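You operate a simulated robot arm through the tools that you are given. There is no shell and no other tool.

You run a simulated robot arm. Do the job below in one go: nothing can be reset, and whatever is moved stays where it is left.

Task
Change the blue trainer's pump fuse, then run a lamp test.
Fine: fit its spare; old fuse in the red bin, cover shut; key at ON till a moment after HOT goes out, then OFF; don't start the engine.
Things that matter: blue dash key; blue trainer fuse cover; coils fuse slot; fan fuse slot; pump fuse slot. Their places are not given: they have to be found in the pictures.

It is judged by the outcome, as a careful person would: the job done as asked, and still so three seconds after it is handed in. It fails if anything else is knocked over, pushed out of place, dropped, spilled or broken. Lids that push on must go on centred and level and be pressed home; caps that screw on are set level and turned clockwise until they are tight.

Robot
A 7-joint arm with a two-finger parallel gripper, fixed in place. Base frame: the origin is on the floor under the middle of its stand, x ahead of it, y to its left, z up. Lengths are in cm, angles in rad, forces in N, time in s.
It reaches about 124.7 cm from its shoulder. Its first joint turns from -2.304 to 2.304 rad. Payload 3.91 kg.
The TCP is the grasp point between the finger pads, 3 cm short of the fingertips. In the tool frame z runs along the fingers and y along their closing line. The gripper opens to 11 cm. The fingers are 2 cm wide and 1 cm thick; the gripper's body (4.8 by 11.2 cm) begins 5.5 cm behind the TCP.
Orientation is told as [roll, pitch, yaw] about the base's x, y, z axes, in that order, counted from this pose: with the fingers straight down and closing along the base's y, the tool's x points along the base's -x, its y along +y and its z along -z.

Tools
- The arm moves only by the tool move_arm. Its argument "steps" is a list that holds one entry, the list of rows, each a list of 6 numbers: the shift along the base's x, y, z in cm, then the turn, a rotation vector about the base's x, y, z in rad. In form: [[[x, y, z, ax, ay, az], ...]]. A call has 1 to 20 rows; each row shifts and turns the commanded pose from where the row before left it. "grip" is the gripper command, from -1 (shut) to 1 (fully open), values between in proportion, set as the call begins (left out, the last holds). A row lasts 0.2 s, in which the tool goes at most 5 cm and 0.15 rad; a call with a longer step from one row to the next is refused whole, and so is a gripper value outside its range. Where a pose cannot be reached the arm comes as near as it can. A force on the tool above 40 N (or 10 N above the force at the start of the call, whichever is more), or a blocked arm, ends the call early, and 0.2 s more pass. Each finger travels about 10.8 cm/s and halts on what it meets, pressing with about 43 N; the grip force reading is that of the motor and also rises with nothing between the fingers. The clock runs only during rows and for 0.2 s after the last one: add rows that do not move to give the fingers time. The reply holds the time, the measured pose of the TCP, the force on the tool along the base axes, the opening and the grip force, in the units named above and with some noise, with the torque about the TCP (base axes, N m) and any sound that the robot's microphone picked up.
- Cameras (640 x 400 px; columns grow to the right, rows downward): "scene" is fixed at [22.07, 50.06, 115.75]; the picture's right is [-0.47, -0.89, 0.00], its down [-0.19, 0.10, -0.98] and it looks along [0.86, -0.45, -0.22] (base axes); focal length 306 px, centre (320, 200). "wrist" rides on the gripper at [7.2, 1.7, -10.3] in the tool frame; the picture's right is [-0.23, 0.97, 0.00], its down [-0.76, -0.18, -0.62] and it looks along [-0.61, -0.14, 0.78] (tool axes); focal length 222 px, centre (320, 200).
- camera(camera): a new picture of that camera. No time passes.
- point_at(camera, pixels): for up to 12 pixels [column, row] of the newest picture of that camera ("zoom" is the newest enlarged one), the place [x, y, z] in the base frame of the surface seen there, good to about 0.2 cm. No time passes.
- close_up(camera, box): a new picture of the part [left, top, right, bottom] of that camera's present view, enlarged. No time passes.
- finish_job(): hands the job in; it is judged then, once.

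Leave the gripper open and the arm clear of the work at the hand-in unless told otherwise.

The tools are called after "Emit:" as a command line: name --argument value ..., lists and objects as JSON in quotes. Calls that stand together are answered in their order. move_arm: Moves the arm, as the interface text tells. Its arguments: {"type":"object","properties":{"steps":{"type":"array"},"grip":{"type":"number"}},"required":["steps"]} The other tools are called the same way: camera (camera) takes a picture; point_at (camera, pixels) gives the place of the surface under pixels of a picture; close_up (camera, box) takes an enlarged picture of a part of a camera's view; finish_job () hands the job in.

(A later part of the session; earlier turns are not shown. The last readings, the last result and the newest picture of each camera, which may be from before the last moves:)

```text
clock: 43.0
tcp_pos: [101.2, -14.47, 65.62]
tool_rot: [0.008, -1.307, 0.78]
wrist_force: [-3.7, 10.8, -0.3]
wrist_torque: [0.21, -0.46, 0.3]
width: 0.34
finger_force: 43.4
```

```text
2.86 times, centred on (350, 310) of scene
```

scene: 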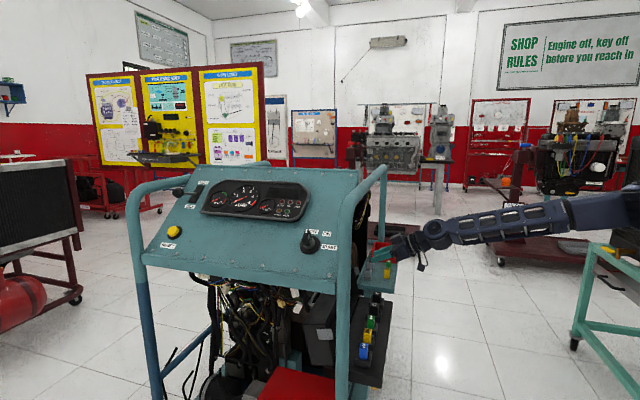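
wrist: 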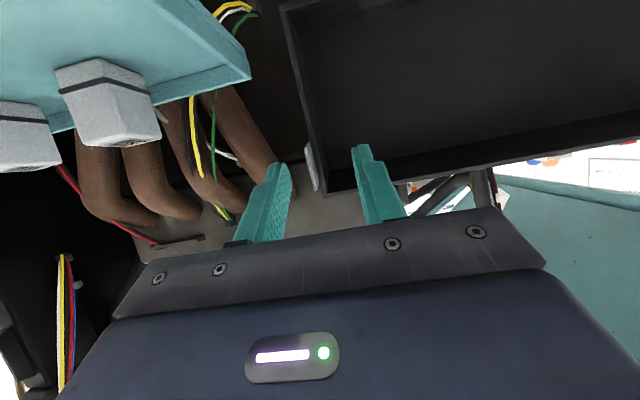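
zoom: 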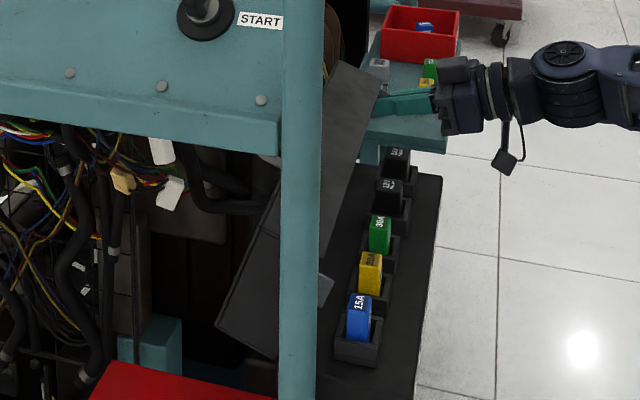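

The cover is now at about 63° and moves smoothly. Continuing five more steps of the arc.

Emit:
move_arm --steps '[[[-0.595, -0.453, -0.465, 0.0177, -0.0177, 0], [-0.494, -0.494, -0.53, 0.0177, -0.0177, 0], [-0.458, -0.458, -0.593, 0.0177, -0.0177, 0], [-0.421, -0.421, -0.651, 0.0177, -0.0177, 0], [0, 0, 0, 0, 0, 0]]]'

Emit:
close_up --camera "wrist" --box '[220, 60, 520, 240]'

Emit:
close_up --camera "scene" --box '[290, 240, 410, 380]'

```text
clock: 44.2
tcp_pos: [99.38, -16.31, 63.11]
tool_rot: [0.008, -1.406, 0.776]
wrist_force: [-0.1, -0.1, 0.4]
wrist_torque: [-0.01, -0.04, -0.04]
width: 0.01
finger_force: 38.1
```

```text
2.13 times, centred on (370, 150) of wrist
```

zoom: 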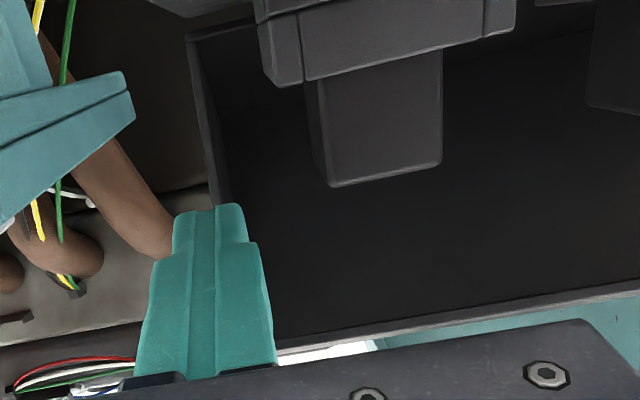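

```text
2.86 times, centred on (350, 310) of scene
```

zoom: 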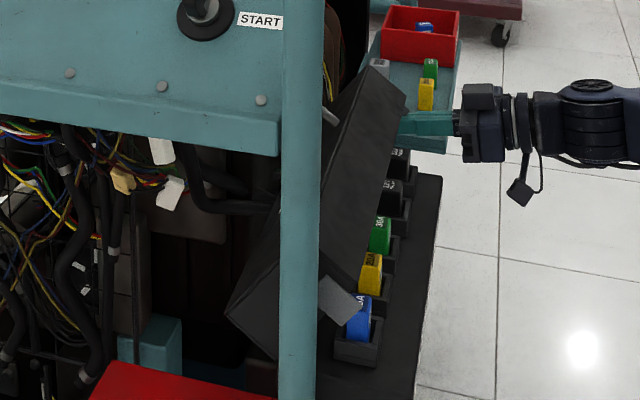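

The tab slipped out of the fingers at about 50° and the cover stays there. I'll withdraw the closed fingers straight back, then push it down from above. First retract and look.

Emit:
move_arm --steps '[[[-1.2, -1.2, 0, 0, 0, 0], [-1.8, -1.8, 0, 0, 0, 0], [-2, -2, 0, 0, 0, 0], [0, 0, 0, 0, 0, 0]]]'

Emit:
close_up --camera "scene" --box '[290, 240, 410, 380]'

Emit:
camera --camera "wrist"

```text
clock: 45.2
tcp_pos: [94.14, -21.16, 63.09]
tool_rot: [0.009, -1.408, 0.777]
wrist_force: [-0.5, 0.1, -0.3]
wrist_torque: [-0.03, 0.02, 0.01]
width: 0.0
finger_force: 37.9
```

```text
2.86 times, centred on (350, 310) of scene
```

zoom: 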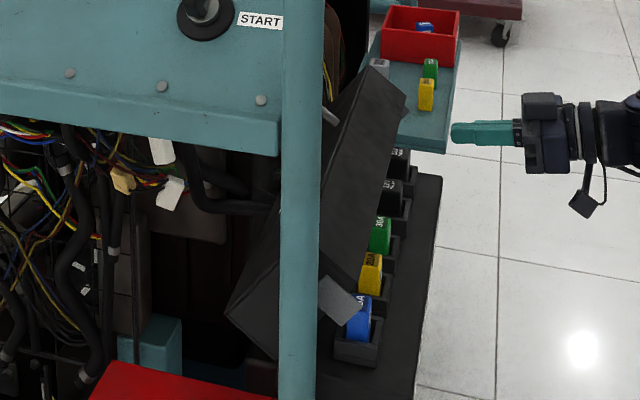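

```text
taken
```

wrist: 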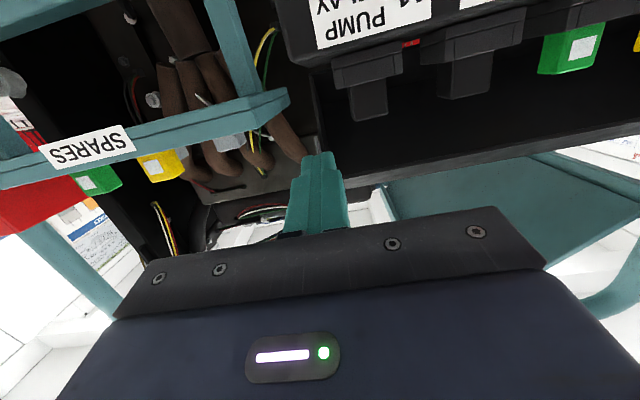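

The cover holds itself half-closed (stiff hinge). Measuring where its upper edge is now.

Emit:
close_up --camera "scene" --box '[290, 240, 410, 380]'

Emit:
point_at --camera "zoom" --pixels '[[345, 75], [400, 105], [375, 95], [340, 140], [370, 170], [330, 250], [345, 270], [250, 310], [270, 345], [330, 290], [350, 305], [330, 190]]'

```text
2.86 times, centred on (350, 310) of scene
```

zoom: 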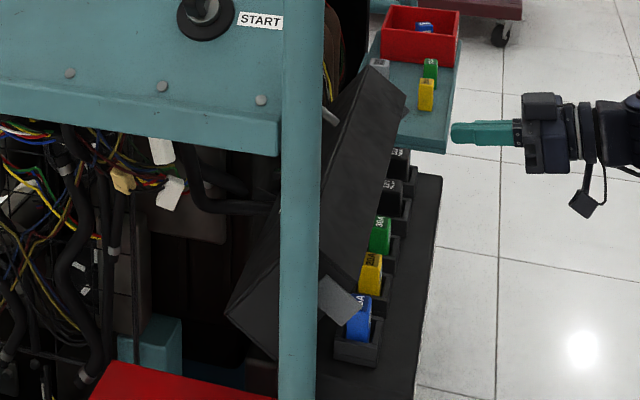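

```text
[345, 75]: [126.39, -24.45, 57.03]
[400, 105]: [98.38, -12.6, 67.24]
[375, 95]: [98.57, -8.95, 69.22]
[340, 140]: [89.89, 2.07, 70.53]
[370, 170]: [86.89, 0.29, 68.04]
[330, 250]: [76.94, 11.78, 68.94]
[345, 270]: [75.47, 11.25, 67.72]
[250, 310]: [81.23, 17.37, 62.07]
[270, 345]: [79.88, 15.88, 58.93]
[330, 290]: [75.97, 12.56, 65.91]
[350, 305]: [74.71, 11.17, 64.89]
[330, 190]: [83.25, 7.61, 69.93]
```

The cover's upper edge is at about z 70.5, N-line consistent with 53° open. I raise the closed fingers, shift to the middle of the cover, and then reach over its top edge.

Emit:
move_arm --steps '[[[0, 0, 4, 0, 0, 0], [0, 0, 4, 0, 0, 0], [0, 0, 3, 0, 0, 0], [-3.1, 3.1, 0, 0, 0, 0], [-3.1, 3.1, 0, 0, 0, 0], [-3.1, 3.1, 0, 0, 0, 0], [-3.1, 3.1, 0, 0, 0, 0.01], [0, 0, 0, 0, 0, 0]]]'

Emit:
camera --camera "wrist"

Emit:
camera --camera "scene"

```text
clock: 47.0
tcp_pos: [82.09, -8.64, 74.16]
tool_rot: [0.008, -1.406, 0.788]
wrist_force: [-0.4, -0.7, 0.4]
wrist_torque: [-0.01, 0.03, -0.02]
width: 0.01
finger_force: 37.9
```

```text
taken
```

wrist: 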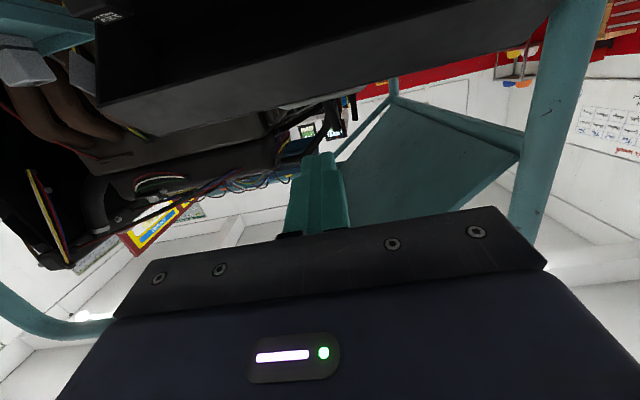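

```text
taken
```

scene: 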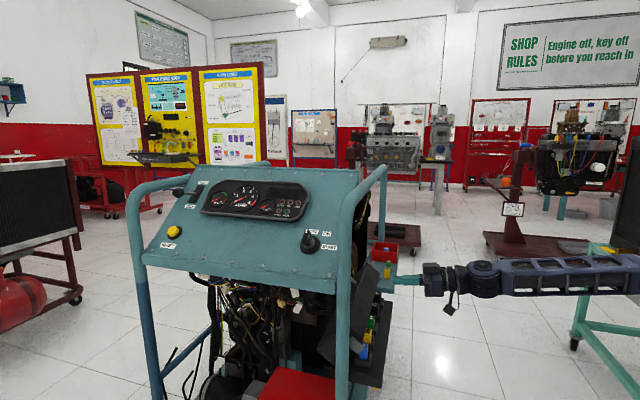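

Reaching over the cover next. The forearm passes near the teal frame at the right edge of the scene, so I check where that frame is first.

Emit:
point_at --camera "scene" --pixels '[[600, 250], [620, 265], [580, 310], [605, 330], [630, 300], [540, 275], [600, 275], [480, 280], [635, 260]]'

```text
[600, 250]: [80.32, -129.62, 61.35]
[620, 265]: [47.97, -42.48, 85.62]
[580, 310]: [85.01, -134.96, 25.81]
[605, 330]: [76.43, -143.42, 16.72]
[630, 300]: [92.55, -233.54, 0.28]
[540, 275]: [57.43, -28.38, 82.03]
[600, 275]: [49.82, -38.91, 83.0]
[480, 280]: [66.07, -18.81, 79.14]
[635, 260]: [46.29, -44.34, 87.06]
```

That frame is over 80 cm away from the arm, no concern. Moving forward over the cover's top edge at z 74.

Emit:
move_arm --steps '[[[3.1, 3.1, 0, 0, 0, 0], [3.1, 3.1, 0, 0, 0, 0], [3.1, 3.1, 0, 0, 0, 0], [0, 0, -1, 0, 0, 0], [0, 0, 0, 0, 0, 0]]]'

Emit:
close_up --camera "scene" --box '[290, 220, 430, 380]'

Emit:
camera --camera "wrist"

```text
clock: 48.2
tcp_pos: [91.47, 0.37, 73.25]
tool_rot: [0.01, -1.407, 0.786]
wrist_force: [-0.1, 0.0, 0.4]
wrist_torque: [0.01, 0.02, -0.03]
width: 0.03
finger_force: 38.2
```

```text
2.50 times, centred on (360, 300) of scene
```

zoom: 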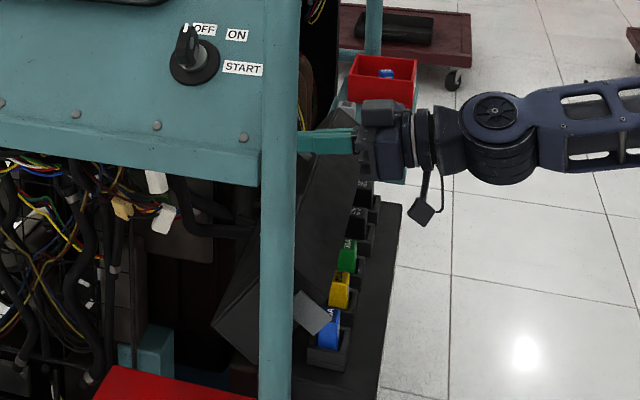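

```text
taken
```

wrist: 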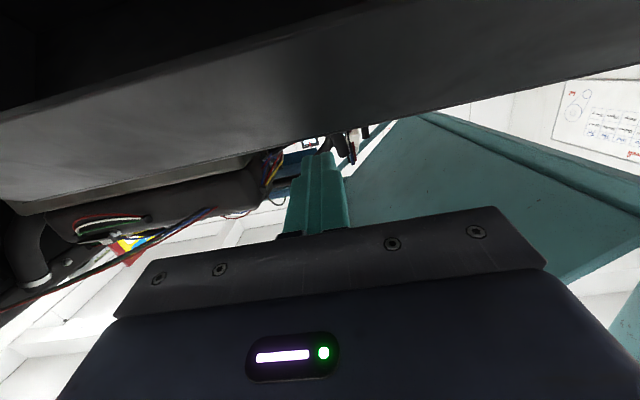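

The fingers are over the cover's top edge. To hook behind the edge for better leverage, I tilt the fingers to point more downward (tilt 0.9 rad), holding position.

Emit:
move_arm --steps '[[[0, 0, 0.1, -0.0884, 0.0884, 0], [0, 0, 0, -0.0884, 0.0884, 0], [0, 0, 0, -0.0884, 0.0884, 0], [0, 0, 0, -0.0884, 0.0884, 0], [0, 0, 0, 0, 0, 0]]]'

Emit:
close_up --camera "scene" --box '[310, 220, 430, 340]'

Emit:
camera --camera "wrist"

```text
clock: 49.4
tcp_pos: [91.25, 0.44, 73.34]
tool_rot: [0.01, -0.906, 0.785]
wrist_force: [0.3, -0.1, -0.5]
wrist_torque: [0.0, -0.01, -0.03]
width: 0.0
finger_force: 38.2
```

```text
3.33 times, centred on (370, 280) of scene
```

zoom: 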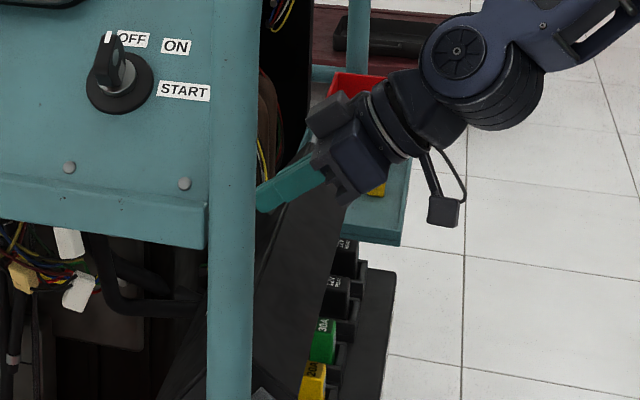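

```text
taken
```

wrist: 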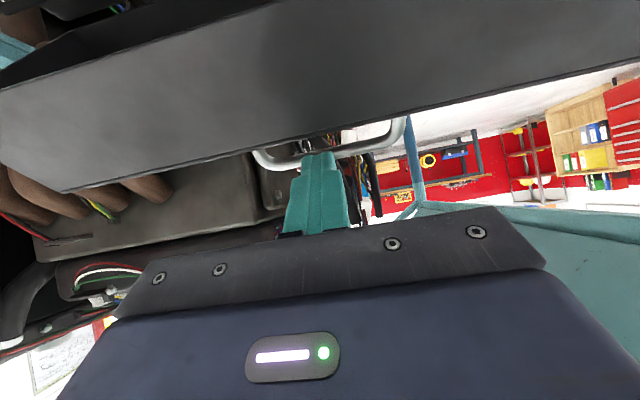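

The fingertips are past the cover's edge. Now I lower slightly behind the edge and pull it over toward the robot in small steps.

Emit:
move_arm --steps '[[[0.2, 0.2, -1.4, 0, 0, 0], [-0.7, -0.7, -0.35, 0, 0, 0], [-0.92, -0.92, -0.45, 0, 0, 0], [-0.74, -0.74, -0.45, 0, 0, 0], [-0.74, -0.74, -0.45, 0, 0, 0], [0, 0, 0, 0, 0, 0]]]'

Emit:
close_up --camera "scene" --box '[300, 230, 420, 370]'

Emit:
camera --camera "wrist"

```text
clock: 50.8
tcp_pos: [88.28, -2.48, 70.23]
tool_rot: [0.011, -0.906, 0.785]
wrist_force: [-0.6, 0.4, 0.5]
wrist_torque: [0.0, -0.01, 0.01]
width: 0.02
finger_force: 37.9
```

```text
2.86 times, centred on (360, 300) of scene
```

zoom: 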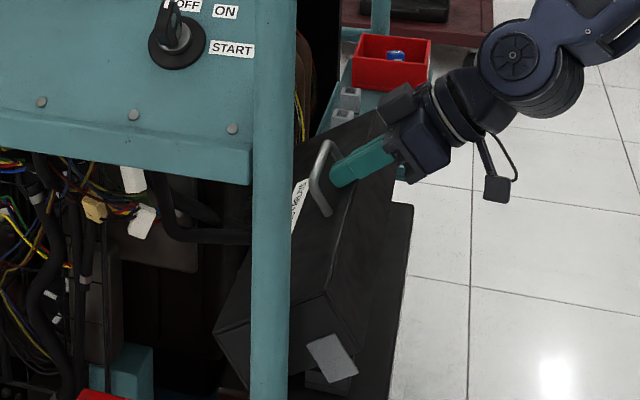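

```text
taken
```

wrist: 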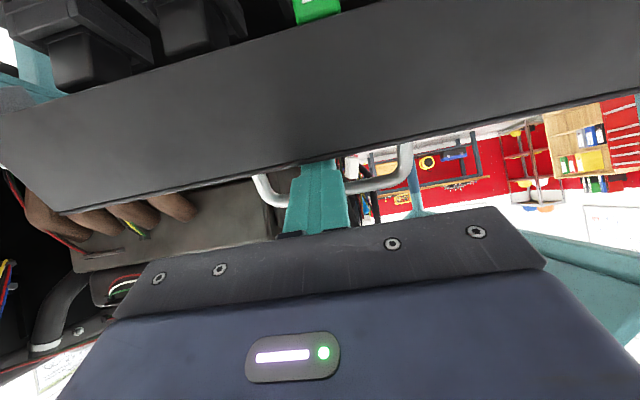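

The cover is coming down: it's now about 35° open and I see a label and a grey U-handle on its top, right beyond my fingertips. Measuring the handle and the plate so as not to catch the handle.

Emit:
close_up --camera "scene" --box '[330, 255, 395, 325]'

Emit:
point_at --camera "zoom" --pixels '[[275, 115], [258, 165], [262, 210], [285, 230], [340, 220], [290, 250], [300, 170], [240, 250], [310, 330], [390, 60], [360, 190], [250, 300]]'

```text
5.71 times, centred on (362, 290) of scene
```

zoom: 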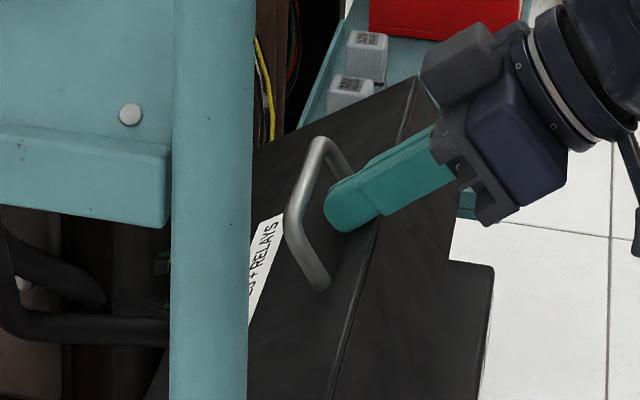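

```text
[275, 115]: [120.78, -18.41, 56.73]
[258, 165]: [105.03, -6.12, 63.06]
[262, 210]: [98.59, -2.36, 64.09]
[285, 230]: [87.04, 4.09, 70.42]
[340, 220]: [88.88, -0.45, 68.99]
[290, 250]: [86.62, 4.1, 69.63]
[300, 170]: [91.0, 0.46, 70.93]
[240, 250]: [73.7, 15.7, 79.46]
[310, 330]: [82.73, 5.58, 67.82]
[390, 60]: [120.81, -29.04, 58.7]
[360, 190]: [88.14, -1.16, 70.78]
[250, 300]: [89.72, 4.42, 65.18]
```

The handle bar is about 4 cm above the plate and my fingertips press on the plate inside its loop, with clearance. Continuing to push the cover down along its arc.

Emit:
move_arm --steps '[[[-0.57, -0.57, -0.5, 0, 0, 0], [-0.57, -0.57, -0.55, 0, 0, 0], [-0.57, -0.57, -0.6, 0, 0, 0], [-0.53, -0.53, -0.65, 0, 0, 0], [0, 0, 0, 0, 0, 0]]]'

Emit:
close_up --camera "scene" --box '[310, 240, 420, 370]'

Emit:
camera --camera "wrist"

```text
clock: 52.0
tcp_pos: [86.03, -4.61, 67.98]
tool_rot: [0.011, -0.907, 0.786]
wrist_force: [0.6, -0.6, 0.0]
wrist_torque: [0.0, -0.01, 0.0]
width: 0.0
finger_force: 37.2
```

```text
3.08 times, centred on (365, 305) of scene
```

zoom: 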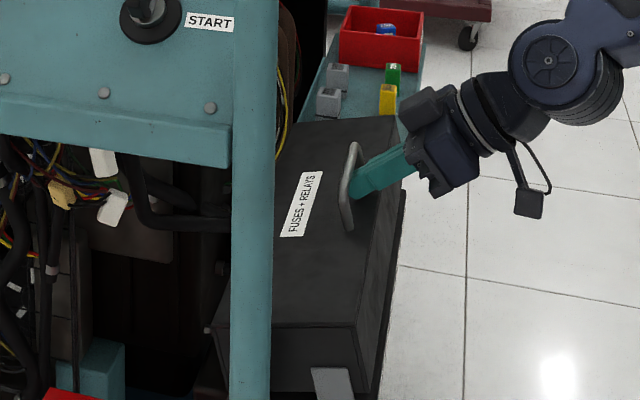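

```text
taken
```

wrist: 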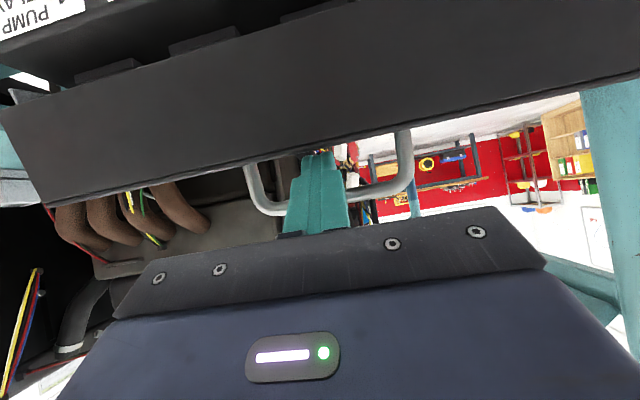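

The cover is nearly shut (about 14°), label FUSES + RELAYS visible. Continuing down to contact and a light press.

Emit:
move_arm --steps '[[[-0.39, -0.39, -0.6, 0, 0, 0], [-0.32, -0.32, -0.6, 0, 0, 0], [-0.2, -0.2, -0.6, 0, 0, 0], [-0.1, -0.1, -0.5, 0, 0, 0], [0, 0, -0.3, 0, 0, 0], [0, 0, 0, 0, 0, 0]]]'

Emit:
close_up --camera "scene" --box '[310, 240, 420, 370]'

Emit:
camera --camera "wrist"

```text
clock: 53.1
tcp_pos: [84.9, -5.62, 65.88]
tool_rot: [0.008, -0.908, 0.786]
wrist_force: [-15.7, -6.2, 14.0]
wrist_torque: [0.64, -0.42, 0.12]
width: 0.0
finger_force: 37.2
stopped in row 5: the force on the tool passed its limit at 46 N (the readings are from after the stop); the commanded pose is now the measured one
```

```text
3.08 times, centred on (365, 305) of scene
```

zoom: 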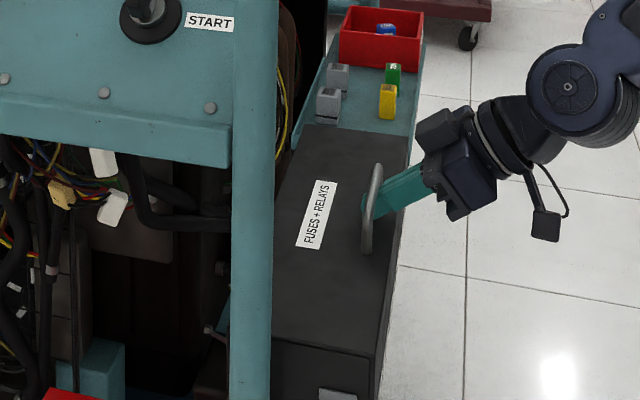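

```text
taken
```

wrist: 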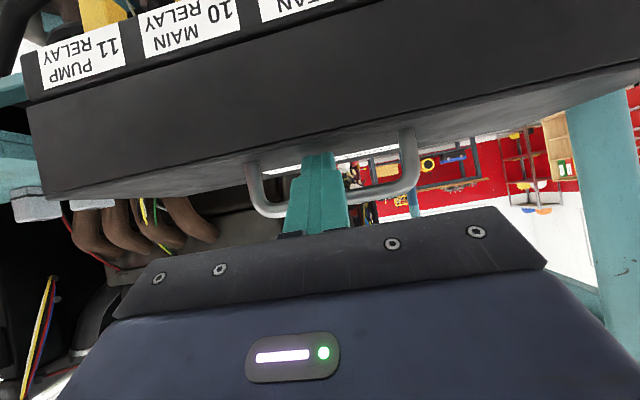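

A press of 46 N stopped the move; the cover looks shut. I measure its top height along its length and the rim's gap to the panel.

Emit:
point_at --camera "scene" --pixels '[[362, 290], [355, 320], [352, 345], [380, 285], [372, 335], [385, 300], [360, 365], [366, 352]]'

Emit:
close_up --camera "wrist" --box '[20, 0, 420, 220]'

Emit:
close_up --camera "scene" --box '[340, 310, 410, 395]'

```text
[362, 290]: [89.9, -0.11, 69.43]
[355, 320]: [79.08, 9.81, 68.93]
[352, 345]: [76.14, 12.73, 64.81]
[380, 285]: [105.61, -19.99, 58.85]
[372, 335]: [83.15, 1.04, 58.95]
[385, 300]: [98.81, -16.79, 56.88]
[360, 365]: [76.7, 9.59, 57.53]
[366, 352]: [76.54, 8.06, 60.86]
```

```text
1.60 times, centred on (220, 110) of wrist
```

zoom: 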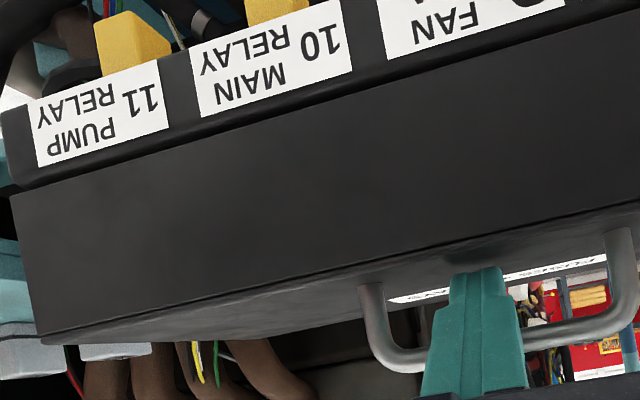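

```text
4.71 times, centred on (375, 352) of scene
```

zoom: 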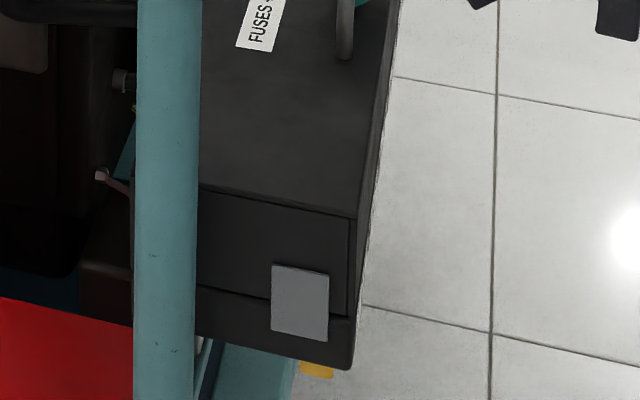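

The tab overlaps the panel's end and the rim sits on the panel. Measuring heights on this enlargement.

Emit:
point_at --camera "zoom" --pixels '[[270, 60], [340, 190], [230, 180], [360, 120], [250, 240], [320, 250], [300, 300], [250, 320], [340, 345], [375, 60], [290, 200], [340, 280]]'

Emit:
close_up --camera "scene" --box '[340, 265, 420, 330]'

Emit:
point_at --camera "zoom" --pixels '[[230, 100], [300, 110], [200, 200], [300, 220], [250, 330], [350, 120], [330, 300], [180, 110]]'

```text
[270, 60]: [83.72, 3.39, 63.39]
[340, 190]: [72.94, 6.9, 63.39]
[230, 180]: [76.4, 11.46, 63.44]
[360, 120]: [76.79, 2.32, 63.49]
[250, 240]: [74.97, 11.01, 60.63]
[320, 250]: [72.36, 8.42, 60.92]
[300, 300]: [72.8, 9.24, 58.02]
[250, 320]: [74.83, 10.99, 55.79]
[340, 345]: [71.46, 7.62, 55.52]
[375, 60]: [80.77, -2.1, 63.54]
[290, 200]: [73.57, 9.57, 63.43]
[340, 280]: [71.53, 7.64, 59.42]
```

```text
6.15 times, centred on (380, 298) of scene
```

zoom: 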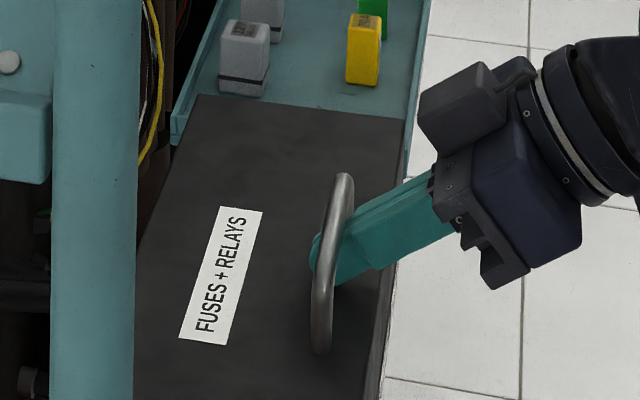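

```text
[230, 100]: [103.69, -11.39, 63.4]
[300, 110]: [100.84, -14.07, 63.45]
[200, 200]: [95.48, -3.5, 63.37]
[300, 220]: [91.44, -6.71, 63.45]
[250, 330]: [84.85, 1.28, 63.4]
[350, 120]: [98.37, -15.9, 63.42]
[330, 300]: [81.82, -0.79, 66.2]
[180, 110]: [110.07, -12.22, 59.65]
```

The top is level at z 63.4 all over: the cover is shut. My fingertips are inside the handle loop under its bar, so I check the bar's position before drawing back along the finger axis.

Emit:
point_at --camera "zoom" --pixels '[[343, 180], [338, 215], [332, 245], [327, 275], [322, 310], [318, 345], [318, 250], [360, 250]]'

Emit:
close_up --camera "wrist" --box '[230, 120, 430, 245]'

```text
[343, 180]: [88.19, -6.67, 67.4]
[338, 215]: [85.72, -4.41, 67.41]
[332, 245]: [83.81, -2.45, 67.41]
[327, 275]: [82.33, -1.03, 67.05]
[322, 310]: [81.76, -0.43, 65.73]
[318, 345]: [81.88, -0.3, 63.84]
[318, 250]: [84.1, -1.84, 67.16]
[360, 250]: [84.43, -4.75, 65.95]
```

```text
3.20 times, centred on (330, 182) of wrist
```

zoom: 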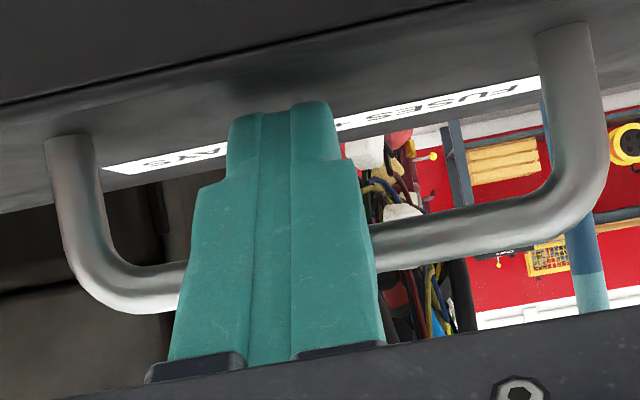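

The bar clears the fingers narrowly. Drawing back exactly along the finger axis, slowly.

Emit:
move_arm --steps '[[[-0.45, -0.45, 0.48, 0, 0, 0], [-0.56, -0.56, 0.61, 0, 0, 0], [-0.56, -0.56, 0.61, 0, 0, 0], [-0.67, -0.67, 0.73, 0, 0, 0], [-1.1, -1.1, 1.2, 0, 0, 0], [-1.6, -1.6, 2, 0, 0, 0], [0, 0, 0, 0, 0, 0]]]'

Emit:
camera --camera "scene"

Emit:
close_up --camera "scene" --box '[320, 250, 430, 385]'

Emit:
point_at --camera "zoom" --pixels '[[300, 120], [370, 130], [290, 220], [330, 260], [270, 330], [350, 310], [360, 200], [300, 280]]'

```text
clock: 54.8
tcp_pos: [80.29, -10.77, 71.47]
tool_rot: [0.008, -0.907, 0.788]
wrist_force: [-0.1, -0.4, 0.2]
wrist_torque: [-0.01, -0.03, 0.02]
width: 0.0
finger_force: 37.9
```

```text
taken
```

scene: 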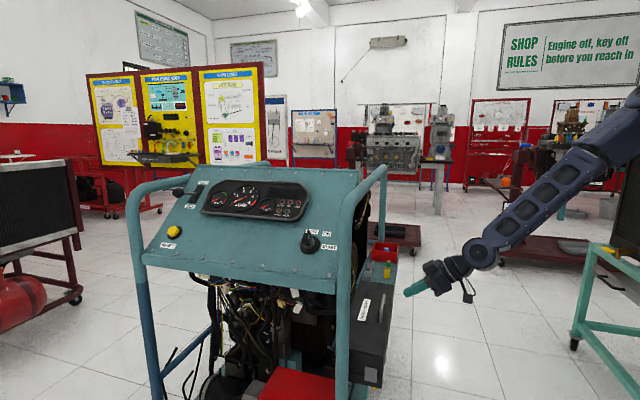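

```text
2.96 times, centred on (375, 318) of scene
```

zoom: 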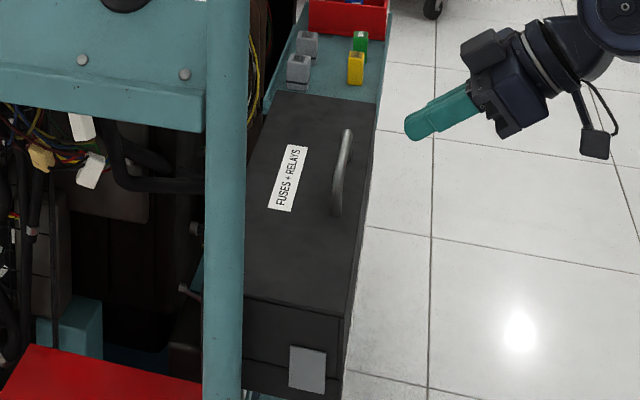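

```text
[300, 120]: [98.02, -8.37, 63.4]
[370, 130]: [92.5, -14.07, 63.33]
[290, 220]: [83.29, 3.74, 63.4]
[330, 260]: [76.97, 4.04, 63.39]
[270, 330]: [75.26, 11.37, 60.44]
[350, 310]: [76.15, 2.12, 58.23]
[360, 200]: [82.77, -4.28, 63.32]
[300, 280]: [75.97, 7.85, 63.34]
```

The cover stays shut and level (63.4 everywhere). Now the key. I zoom in on the key switch and lamps and measure the dash plane.

Emit:
close_up --camera "scene" --box '[280, 220, 345, 265]'

Emit:
point_at --camera "zoom" --pixels '[[100, 100], [100, 300], [450, 120], [450, 330], [250, 330], [310, 220], [290, 160], [290, 120], [300, 190], [340, 240], [270, 250], [320, 270]]'

Emit:
close_up --camera "scene" --box '[265, 190, 310, 222]'

```text
8.89 times, centred on (312, 242) of scene
```

zoom: 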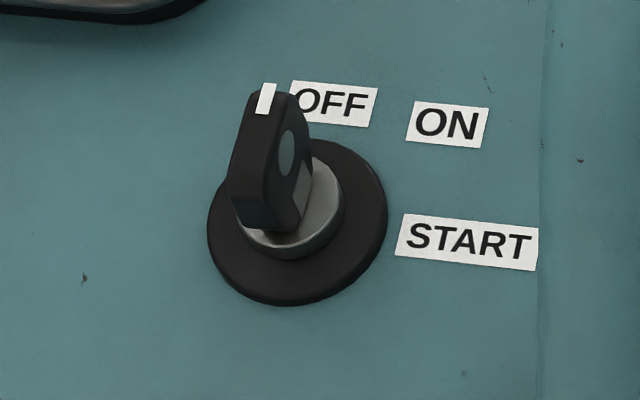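

```text
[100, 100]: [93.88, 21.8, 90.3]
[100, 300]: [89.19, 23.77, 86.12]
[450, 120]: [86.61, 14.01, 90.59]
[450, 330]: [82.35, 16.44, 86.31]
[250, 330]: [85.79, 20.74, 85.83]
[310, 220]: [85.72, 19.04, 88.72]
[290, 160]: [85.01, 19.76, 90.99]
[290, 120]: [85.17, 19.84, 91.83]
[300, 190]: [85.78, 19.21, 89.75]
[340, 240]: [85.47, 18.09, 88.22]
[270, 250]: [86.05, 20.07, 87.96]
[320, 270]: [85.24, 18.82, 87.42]
```

```text
12.50 times, centred on (288, 206) of scene
```

zoom: 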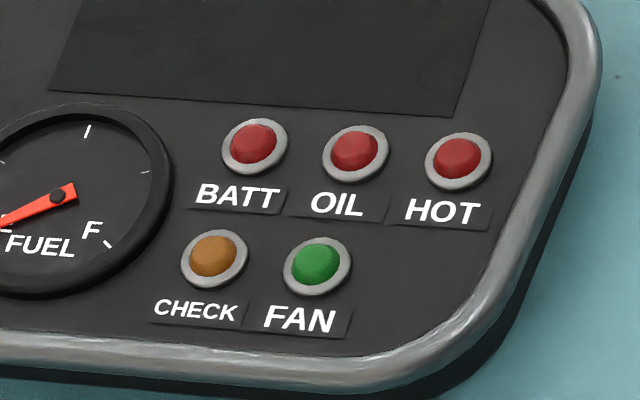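

The cover is done. Lamps BATT, OIL, HOT, CHECK, FAN are visible at scene (283–300, 201–213). The key pointer stands at OFF, ON is clockwise of it. Now I measure the label directions around the key to find the angle.

Emit:
close_up --camera "scene" --box '[280, 220, 345, 265]'

Emit:
point_at --camera "zoom" --pixels '[[333, 103], [447, 125], [467, 243], [265, 98], [210, 225], [386, 215], [297, 303], [345, 145], [235, 190], [308, 150], [300, 225], [325, 200]]'

Emit:
move_arm --steps '[[[-2.5, 0.1, 3.5, -0.064, 0.064, 0], [-2.5, 0.1, 3.5, -0.064, 0.064, 0], [-2.5, 0.1, 3.5, 0, 0, -0.087], [-2.5, 0.1, 3.5, 0, 0, -0.087], [-2.5, 0.1, 3.5, 0, 0, -0.087], [-2.5, 0.1, 3.5, 0, 0, -0.087], [-2.5, 0.1, 3.5, 0, 0, -0.087], [-2.5, 0.1, 3.5, 0, 0, -0.087], [0, 3.8, 1.4, 0, 0, -0.087], [0, 3.8, 1.4, 0, 0, -0.087], [0, 3.8, 1.4, 0, 0, -0.087], [0, 3.8, 1.4, 0, 0, -0.087], [0, 3.8, 1.4, 0, 0, -0.087], [0, 3.8, 1.4, 0, 0, -0.087], [0, 0, 0, 0, 0, 0]]]'

Emit:
camera --camera "wrist"

Emit:
camera --camera "scene"

```text
8.89 times, centred on (312, 242) of scene
```

zoom: 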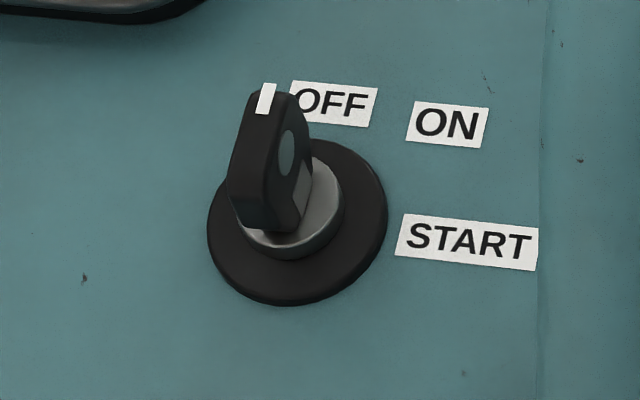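

```text
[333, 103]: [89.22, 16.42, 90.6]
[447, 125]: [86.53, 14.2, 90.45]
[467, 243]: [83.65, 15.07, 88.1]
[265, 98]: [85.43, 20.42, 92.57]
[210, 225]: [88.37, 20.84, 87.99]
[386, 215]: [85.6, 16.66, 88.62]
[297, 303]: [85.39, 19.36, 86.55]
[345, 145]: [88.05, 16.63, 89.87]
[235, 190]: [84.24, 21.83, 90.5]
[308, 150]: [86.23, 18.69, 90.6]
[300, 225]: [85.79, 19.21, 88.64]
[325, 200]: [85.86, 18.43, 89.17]
```

```text
clock: 58.0
tcp_pos: [64.15, 12.09, 108.88]
tool_rot: [0.009, -0.725, -0.257]
wrist_force: [-0.5, -0.3, 0.4]
wrist_torque: [0.01, -0.02, 0.02]
width: 0.02
finger_force: 37.5
out of reach, approached as far as the arm can: row 7, 8, 9
```

```text
taken
```

wrist: 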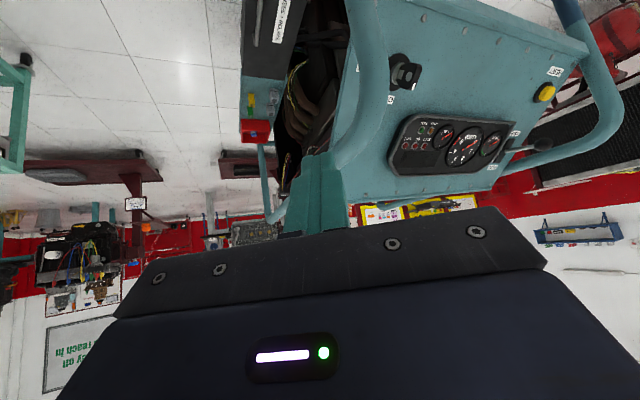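

```text
taken
```

scene: 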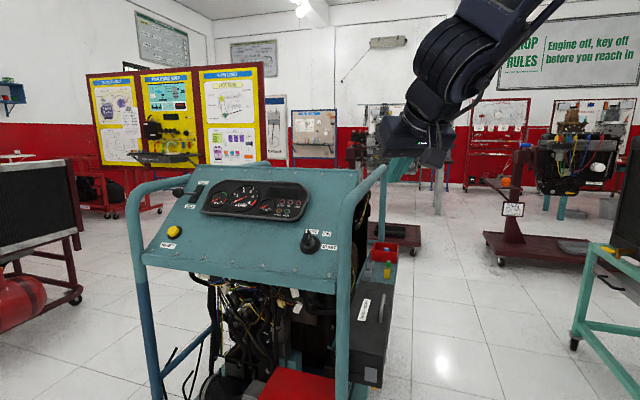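

Measured in the dash plane: OFF is straight up (0°), ON about 40° clockwise, START about 80°. The key blade is about 3.3 cm long and 1.3 cm thick, standing up to 5 cm off the dash. I'll come in low from the operator's side so the lamps stay visible to the scene camera. Moving round to the front of the dash now, gripper opening to about 4 cm.

Emit:
move_arm --steps '[[[0, 3, -1, 0, 0, -0.088], [0, 3, -1, 0, 0, -0.088], [0, 3, -1, 0, 0, -0.088], [0, 3, -1, 0, 0, -0.088], [0, 3, -1, 0, 0, -0.088], [0, 3, -1, 0, 0, -0.088], [1.28, 1.1, -1.4, -0.0849, -0.0849, 0], [1.28, 1.1, -1.4, -0.0849, -0.0849, 0], [1.28, 1.1, -1.4, -0.0849, -0.0849, 0], [1.28, 1.1, -1.4, -0.0849, -0.0849, 0], [1.28, 1.1, -1.4, -0.0849, -0.0849, 0], [0, 0, 0, 0, 0, 0]]]' --grip -0.3

Emit:
camera --camera "wrist"

Emit:
camera --camera "scene"

```text
clock: 60.5
tcp_pos: [70.58, 35.67, 95.77]
tool_rot: [0.009, -1.328, -0.783]
wrist_force: [0.9, -0.5, -0.1]
wrist_torque: [-0.02, -0.02, 0.01]
width: 3.81
finger_force: 0.2
```

```text
taken
```

wrist: 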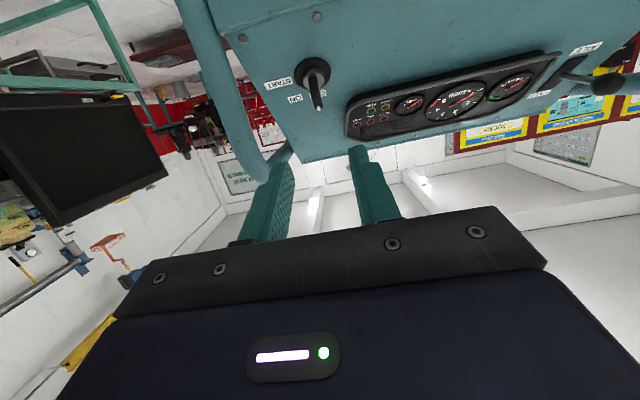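

```text
taken
```

scene: 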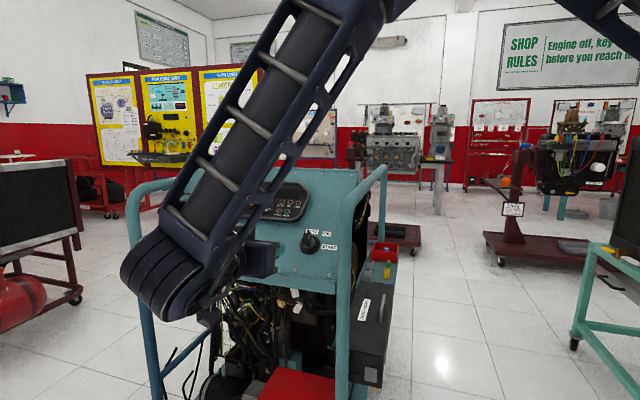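

Very good: from here the wrist camera itself sees the key at (315,80) and the lamps at (355–388,105–125). Advancing 11 cm toward the key.

Emit:
move_arm --steps '[[[2.5, -2.5, -0.88, 0, 0, 0], [2.5, -2.5, -0.88, 0, 0, 0], [2.5, -2.5, -0.88, 0, 0, 0], [0, 0, 0, 0, 0, 0]]]'

Emit:
camera --camera "wrist"

Emit:
camera --camera "scene"

```text
clock: 61.5
tcp_pos: [78.24, 27.92, 93.23]
tool_rot: [0.005, -1.326, -0.781]
wrist_force: [-0.5, -0.3, 0.7]
wrist_torque: [0.0, 0.03, 0.01]
width: 3.84
finger_force: 0.0
```

```text
taken
```

wrist: 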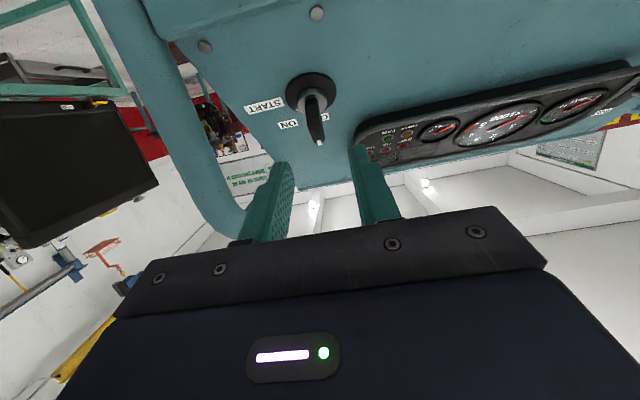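

```text
taken
```

scene: 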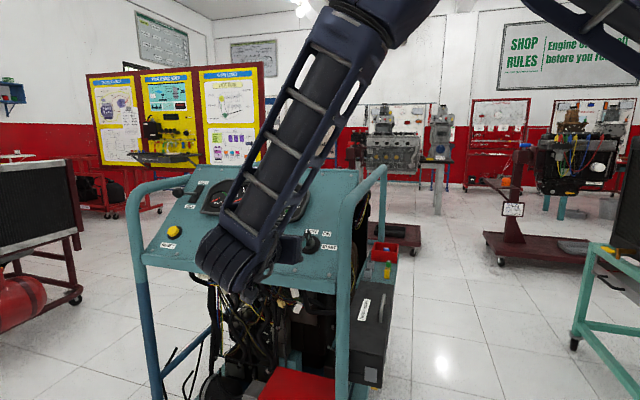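

Lamps are beside the right finger at (370–410,130–155). I measure the key blade and lamps here to refine the grip and predict visibility.

Emit:
close_up --camera "wrist" --box '[240, 60, 440, 185]'

Emit:
point_at --camera "zoom" --pixels '[[255, 270], [240, 180], [262, 195], [225, 120], [250, 250], [270, 250], [238, 230], [260, 215], [470, 290], [425, 300], [520, 275], [505, 245]]'

```text
3.20 times, centred on (340, 122) of wrist
```

zoom: 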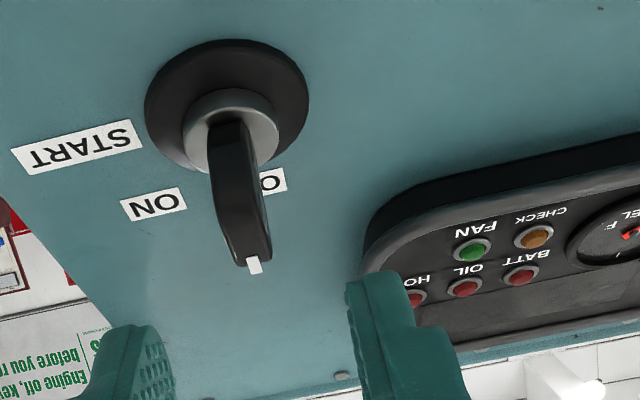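

```text
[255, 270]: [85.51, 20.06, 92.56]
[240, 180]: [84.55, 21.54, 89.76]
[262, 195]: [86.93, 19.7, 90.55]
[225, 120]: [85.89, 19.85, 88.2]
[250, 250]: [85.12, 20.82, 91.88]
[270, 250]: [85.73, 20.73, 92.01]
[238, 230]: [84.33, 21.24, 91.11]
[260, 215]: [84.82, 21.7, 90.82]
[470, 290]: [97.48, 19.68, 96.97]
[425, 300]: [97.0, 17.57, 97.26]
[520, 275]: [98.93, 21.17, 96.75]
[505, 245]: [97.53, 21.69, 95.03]
```

The key's blade is centred at about the predicted place, and my computation says the HOT lamp will be visible to the wrist camera at about (482,148) when the key is at ON. Advancing 6.5 cm more toward the blade.

Emit:
move_arm --steps '[[[2.11, -2.34, -0.8, 0, 0, 0], [2.11, -2.34, -0.8, 0, 0, 0], [0, 0, 0, 0, 0, 0]]]'

Emit:
close_up --camera "wrist" --box '[230, 80, 430, 220]'

Emit:
camera --camera "scene"

```text
clock: 62.4
tcp_pos: [82.68, 23.39, 91.46]
tool_rot: [0.006, -1.325, -0.783]
wrist_force: [0.6, 1.0, 0.4]
wrist_torque: [-0.01, 0.02, 0.02]
width: 3.85
finger_force: 0.1
```

```text
2.86 times, centred on (330, 150) of wrist
```

zoom: 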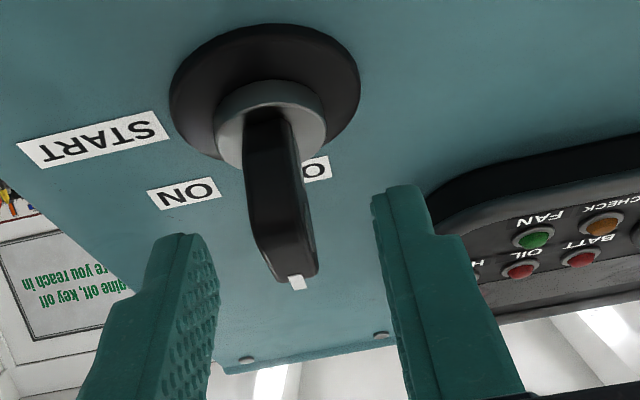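

```text
taken
```

scene: 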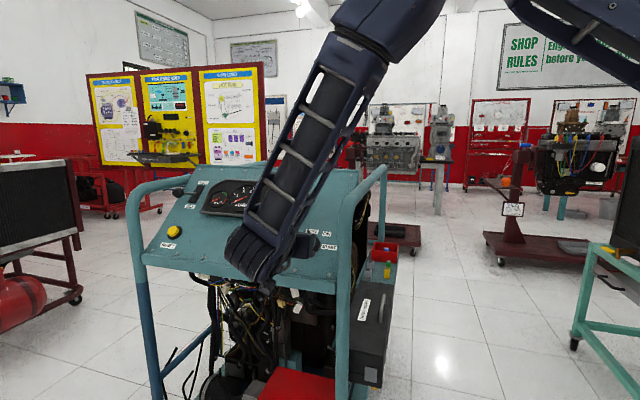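

The blade is between the fingers, slightly left. Final advance of 2.3 cm with a 0.28 cm correction to that side, then view before closing.

Emit:
move_arm --steps '[[[0.69, -0.89, -0.3, 0, 0, 0], [0.68, -0.88, -0.3, 0, 0, 0], [0, 0, 0, 0, 0, 0]]]'

Emit:
close_up --camera "wrist" --box '[230, 80, 430, 220]'

```text
clock: 63.1
tcp_pos: [83.8, 21.57, 90.96]
tool_rot: [0.005, -1.326, -0.781]
wrist_force: [0.9, -0.4, 0.6]
wrist_torque: [-0.01, -0.01, 0.04]
width: 3.86
finger_force: 0.0
```

```text
2.86 times, centred on (330, 150) of wrist
```

zoom: 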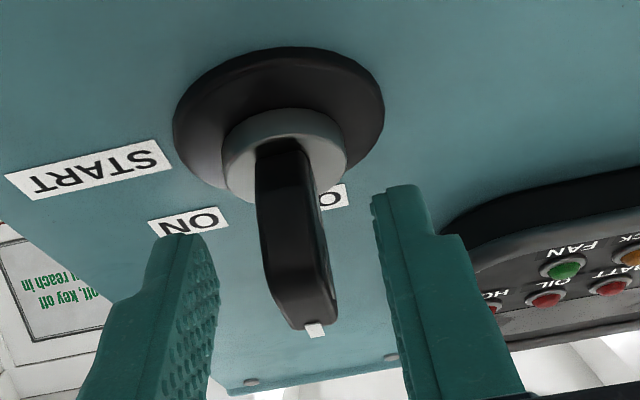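

The blade is centred between the fingers. Closing on it.

Emit:
move_arm --steps '[[[0, 0, 0, 0, 0, 0], [0, 0, 0, 0, 0, 0], [0, 0, 0, 0, 0, 0]]]' --grip -1

Emit:
camera --camera "wrist"

Emit:
camera --camera "scene"

```text
clock: 64.0
tcp_pos: [83.86, 21.85, 90.98]
tool_rot: [0.009, -1.327, -0.782]
wrist_force: [25.8, 16.4, 0.7]
wrist_torque: [0.22, 0.87, -0.28]
width: 1.21
finger_force: 45.3
```

```text
taken
```

wrist: 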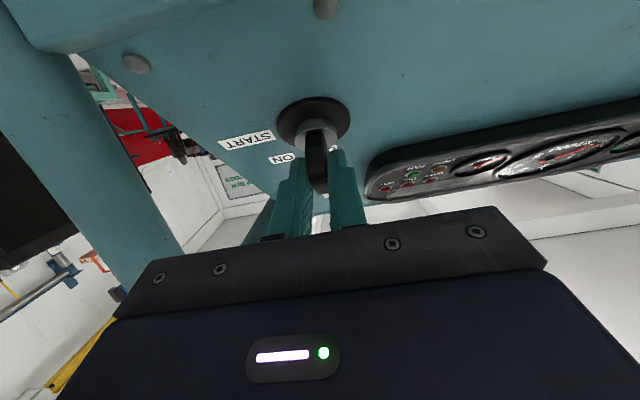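

```text
taken
```

scene: 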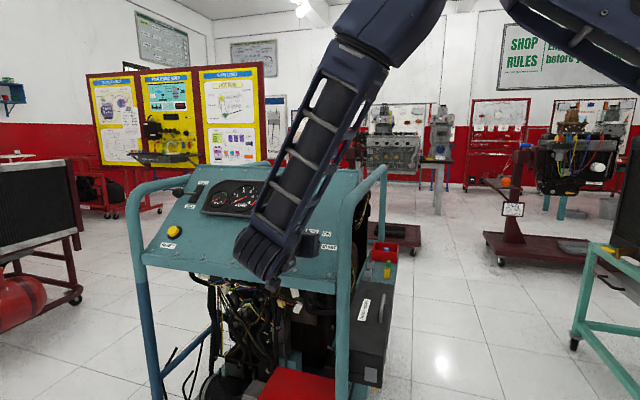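

Gripped (1.21 cm), but there is a 30 N side force, so my centre is off by about 0.2 cm. I relieve it by shifting slightly, before turning.

Emit:
move_arm --steps '[[[0.14, 0.14, 0, 0, 0, 0], [0, 0, 0, 0, 0, 0]]]'

Emit:
close_up --camera "wrist" --box '[230, 80, 470, 230]'

```text
clock: 64.5
tcp_pos: [83.83, 21.83, 90.95]
tool_rot: [0.002, -1.326, -0.78]
wrist_force: [1.4, 7.9, 2.1]
wrist_torque: [0.1, 0.37, -0.54]
width: 1.19
finger_force: 44.7
```

```text
2.67 times, centred on (350, 155) of wrist
```

zoom: 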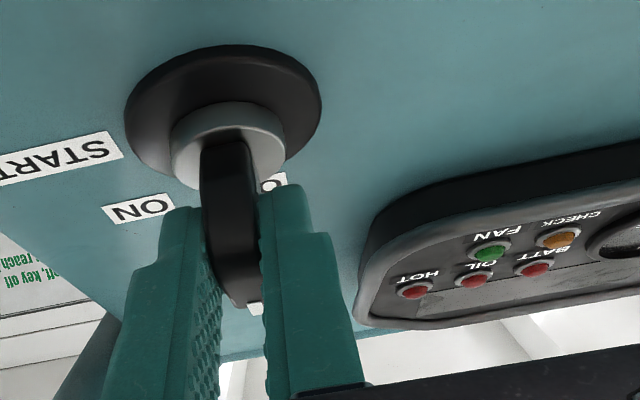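

Force is relieved. HOT, OIL, BATT, CHECK and FAN lamps are visible to the wrist camera (HOT at zoom (415,290)), all unlit. Turning the key clockwise 40° toward ON.

Emit:
move_arm --steps '[[[0.098, 0.088, 0.006, 0.0656, -0.0656, -0.1043], [0.105, 0.076, 0.018, 0.0656, -0.0656, -0.1043], [0.111, 0.063, 0.03, 0.0656, -0.0656, -0.1043], [0.115, 0.049, 0.041, 0.0656, -0.0656, -0.1043], [0.116, 0.034, 0.051, 0.0656, -0.0656, -0.1043]]]'

Emit:
camera --camera "wrist"

Emit:
camera --camera "scene"

```text
clock: 65.8
tcp_pos: [84.65, 22.32, 91.12]
tool_rot: [0.915, -1.021, -2.139]
wrist_force: [14.2, 5.4, -7.0]
wrist_torque: [0.81, 0.76, 0.14]
width: 1.2
finger_force: 44.6
stopped in row 5: the force on the tool passed its limit at 46 N (the readings are from after the stop); the commanded pose is now the measured one
```

```text
taken
```

wrist: 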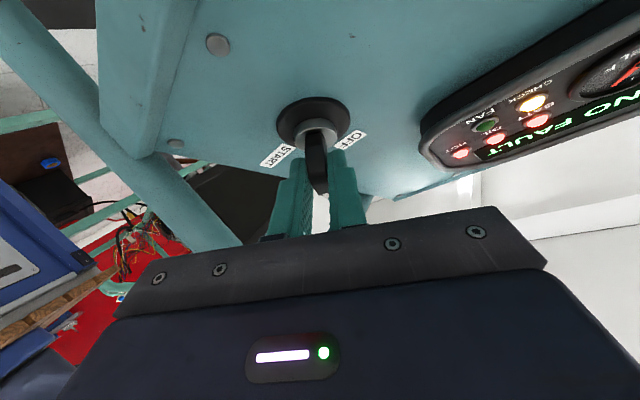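

```text
taken
```

scene: 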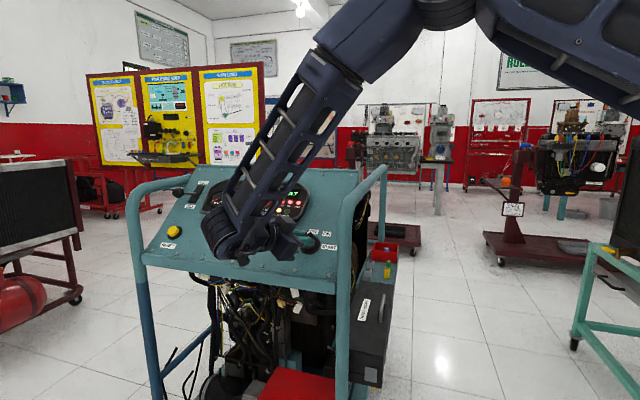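

The key is at ON: display reads NO FAULT and BATT, OIL, HOT, CHECK are lit. I hold still and watch HOT at about (460,153).

Emit:
close_up --camera "wrist" --box '[425, 70, 565, 180]'

Emit:
move_arm --steps '[[[0, 0, 0, 0, 0, 0], [0, 0, 0, 0, 0, 0]]]'

Emit:
close_up --camera "wrist" --box '[425, 70, 565, 180]'

```text
3.64 times, centred on (495, 125) of wrist
```

zoom: 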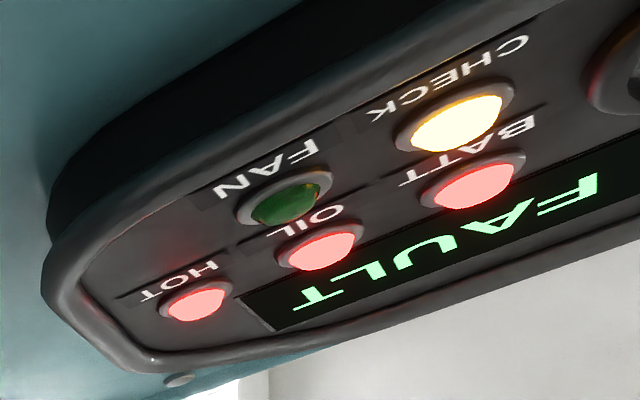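

```text
clock: 66.3
tcp_pos: [84.76, 22.27, 91.25]
tool_rot: [0.914, -1.021, -2.141]
wrist_force: [22.7, 7.7, -10.7]
wrist_torque: [1.04, 0.87, 0.45]
width: 1.2
finger_force: 45.0
```

```text
3.64 times, centred on (495, 125) of wrist
```

zoom: 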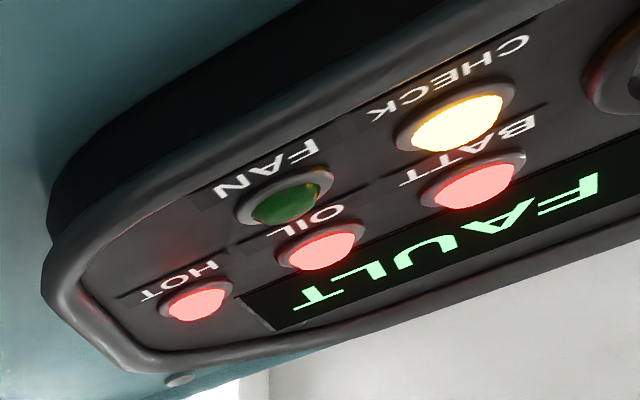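

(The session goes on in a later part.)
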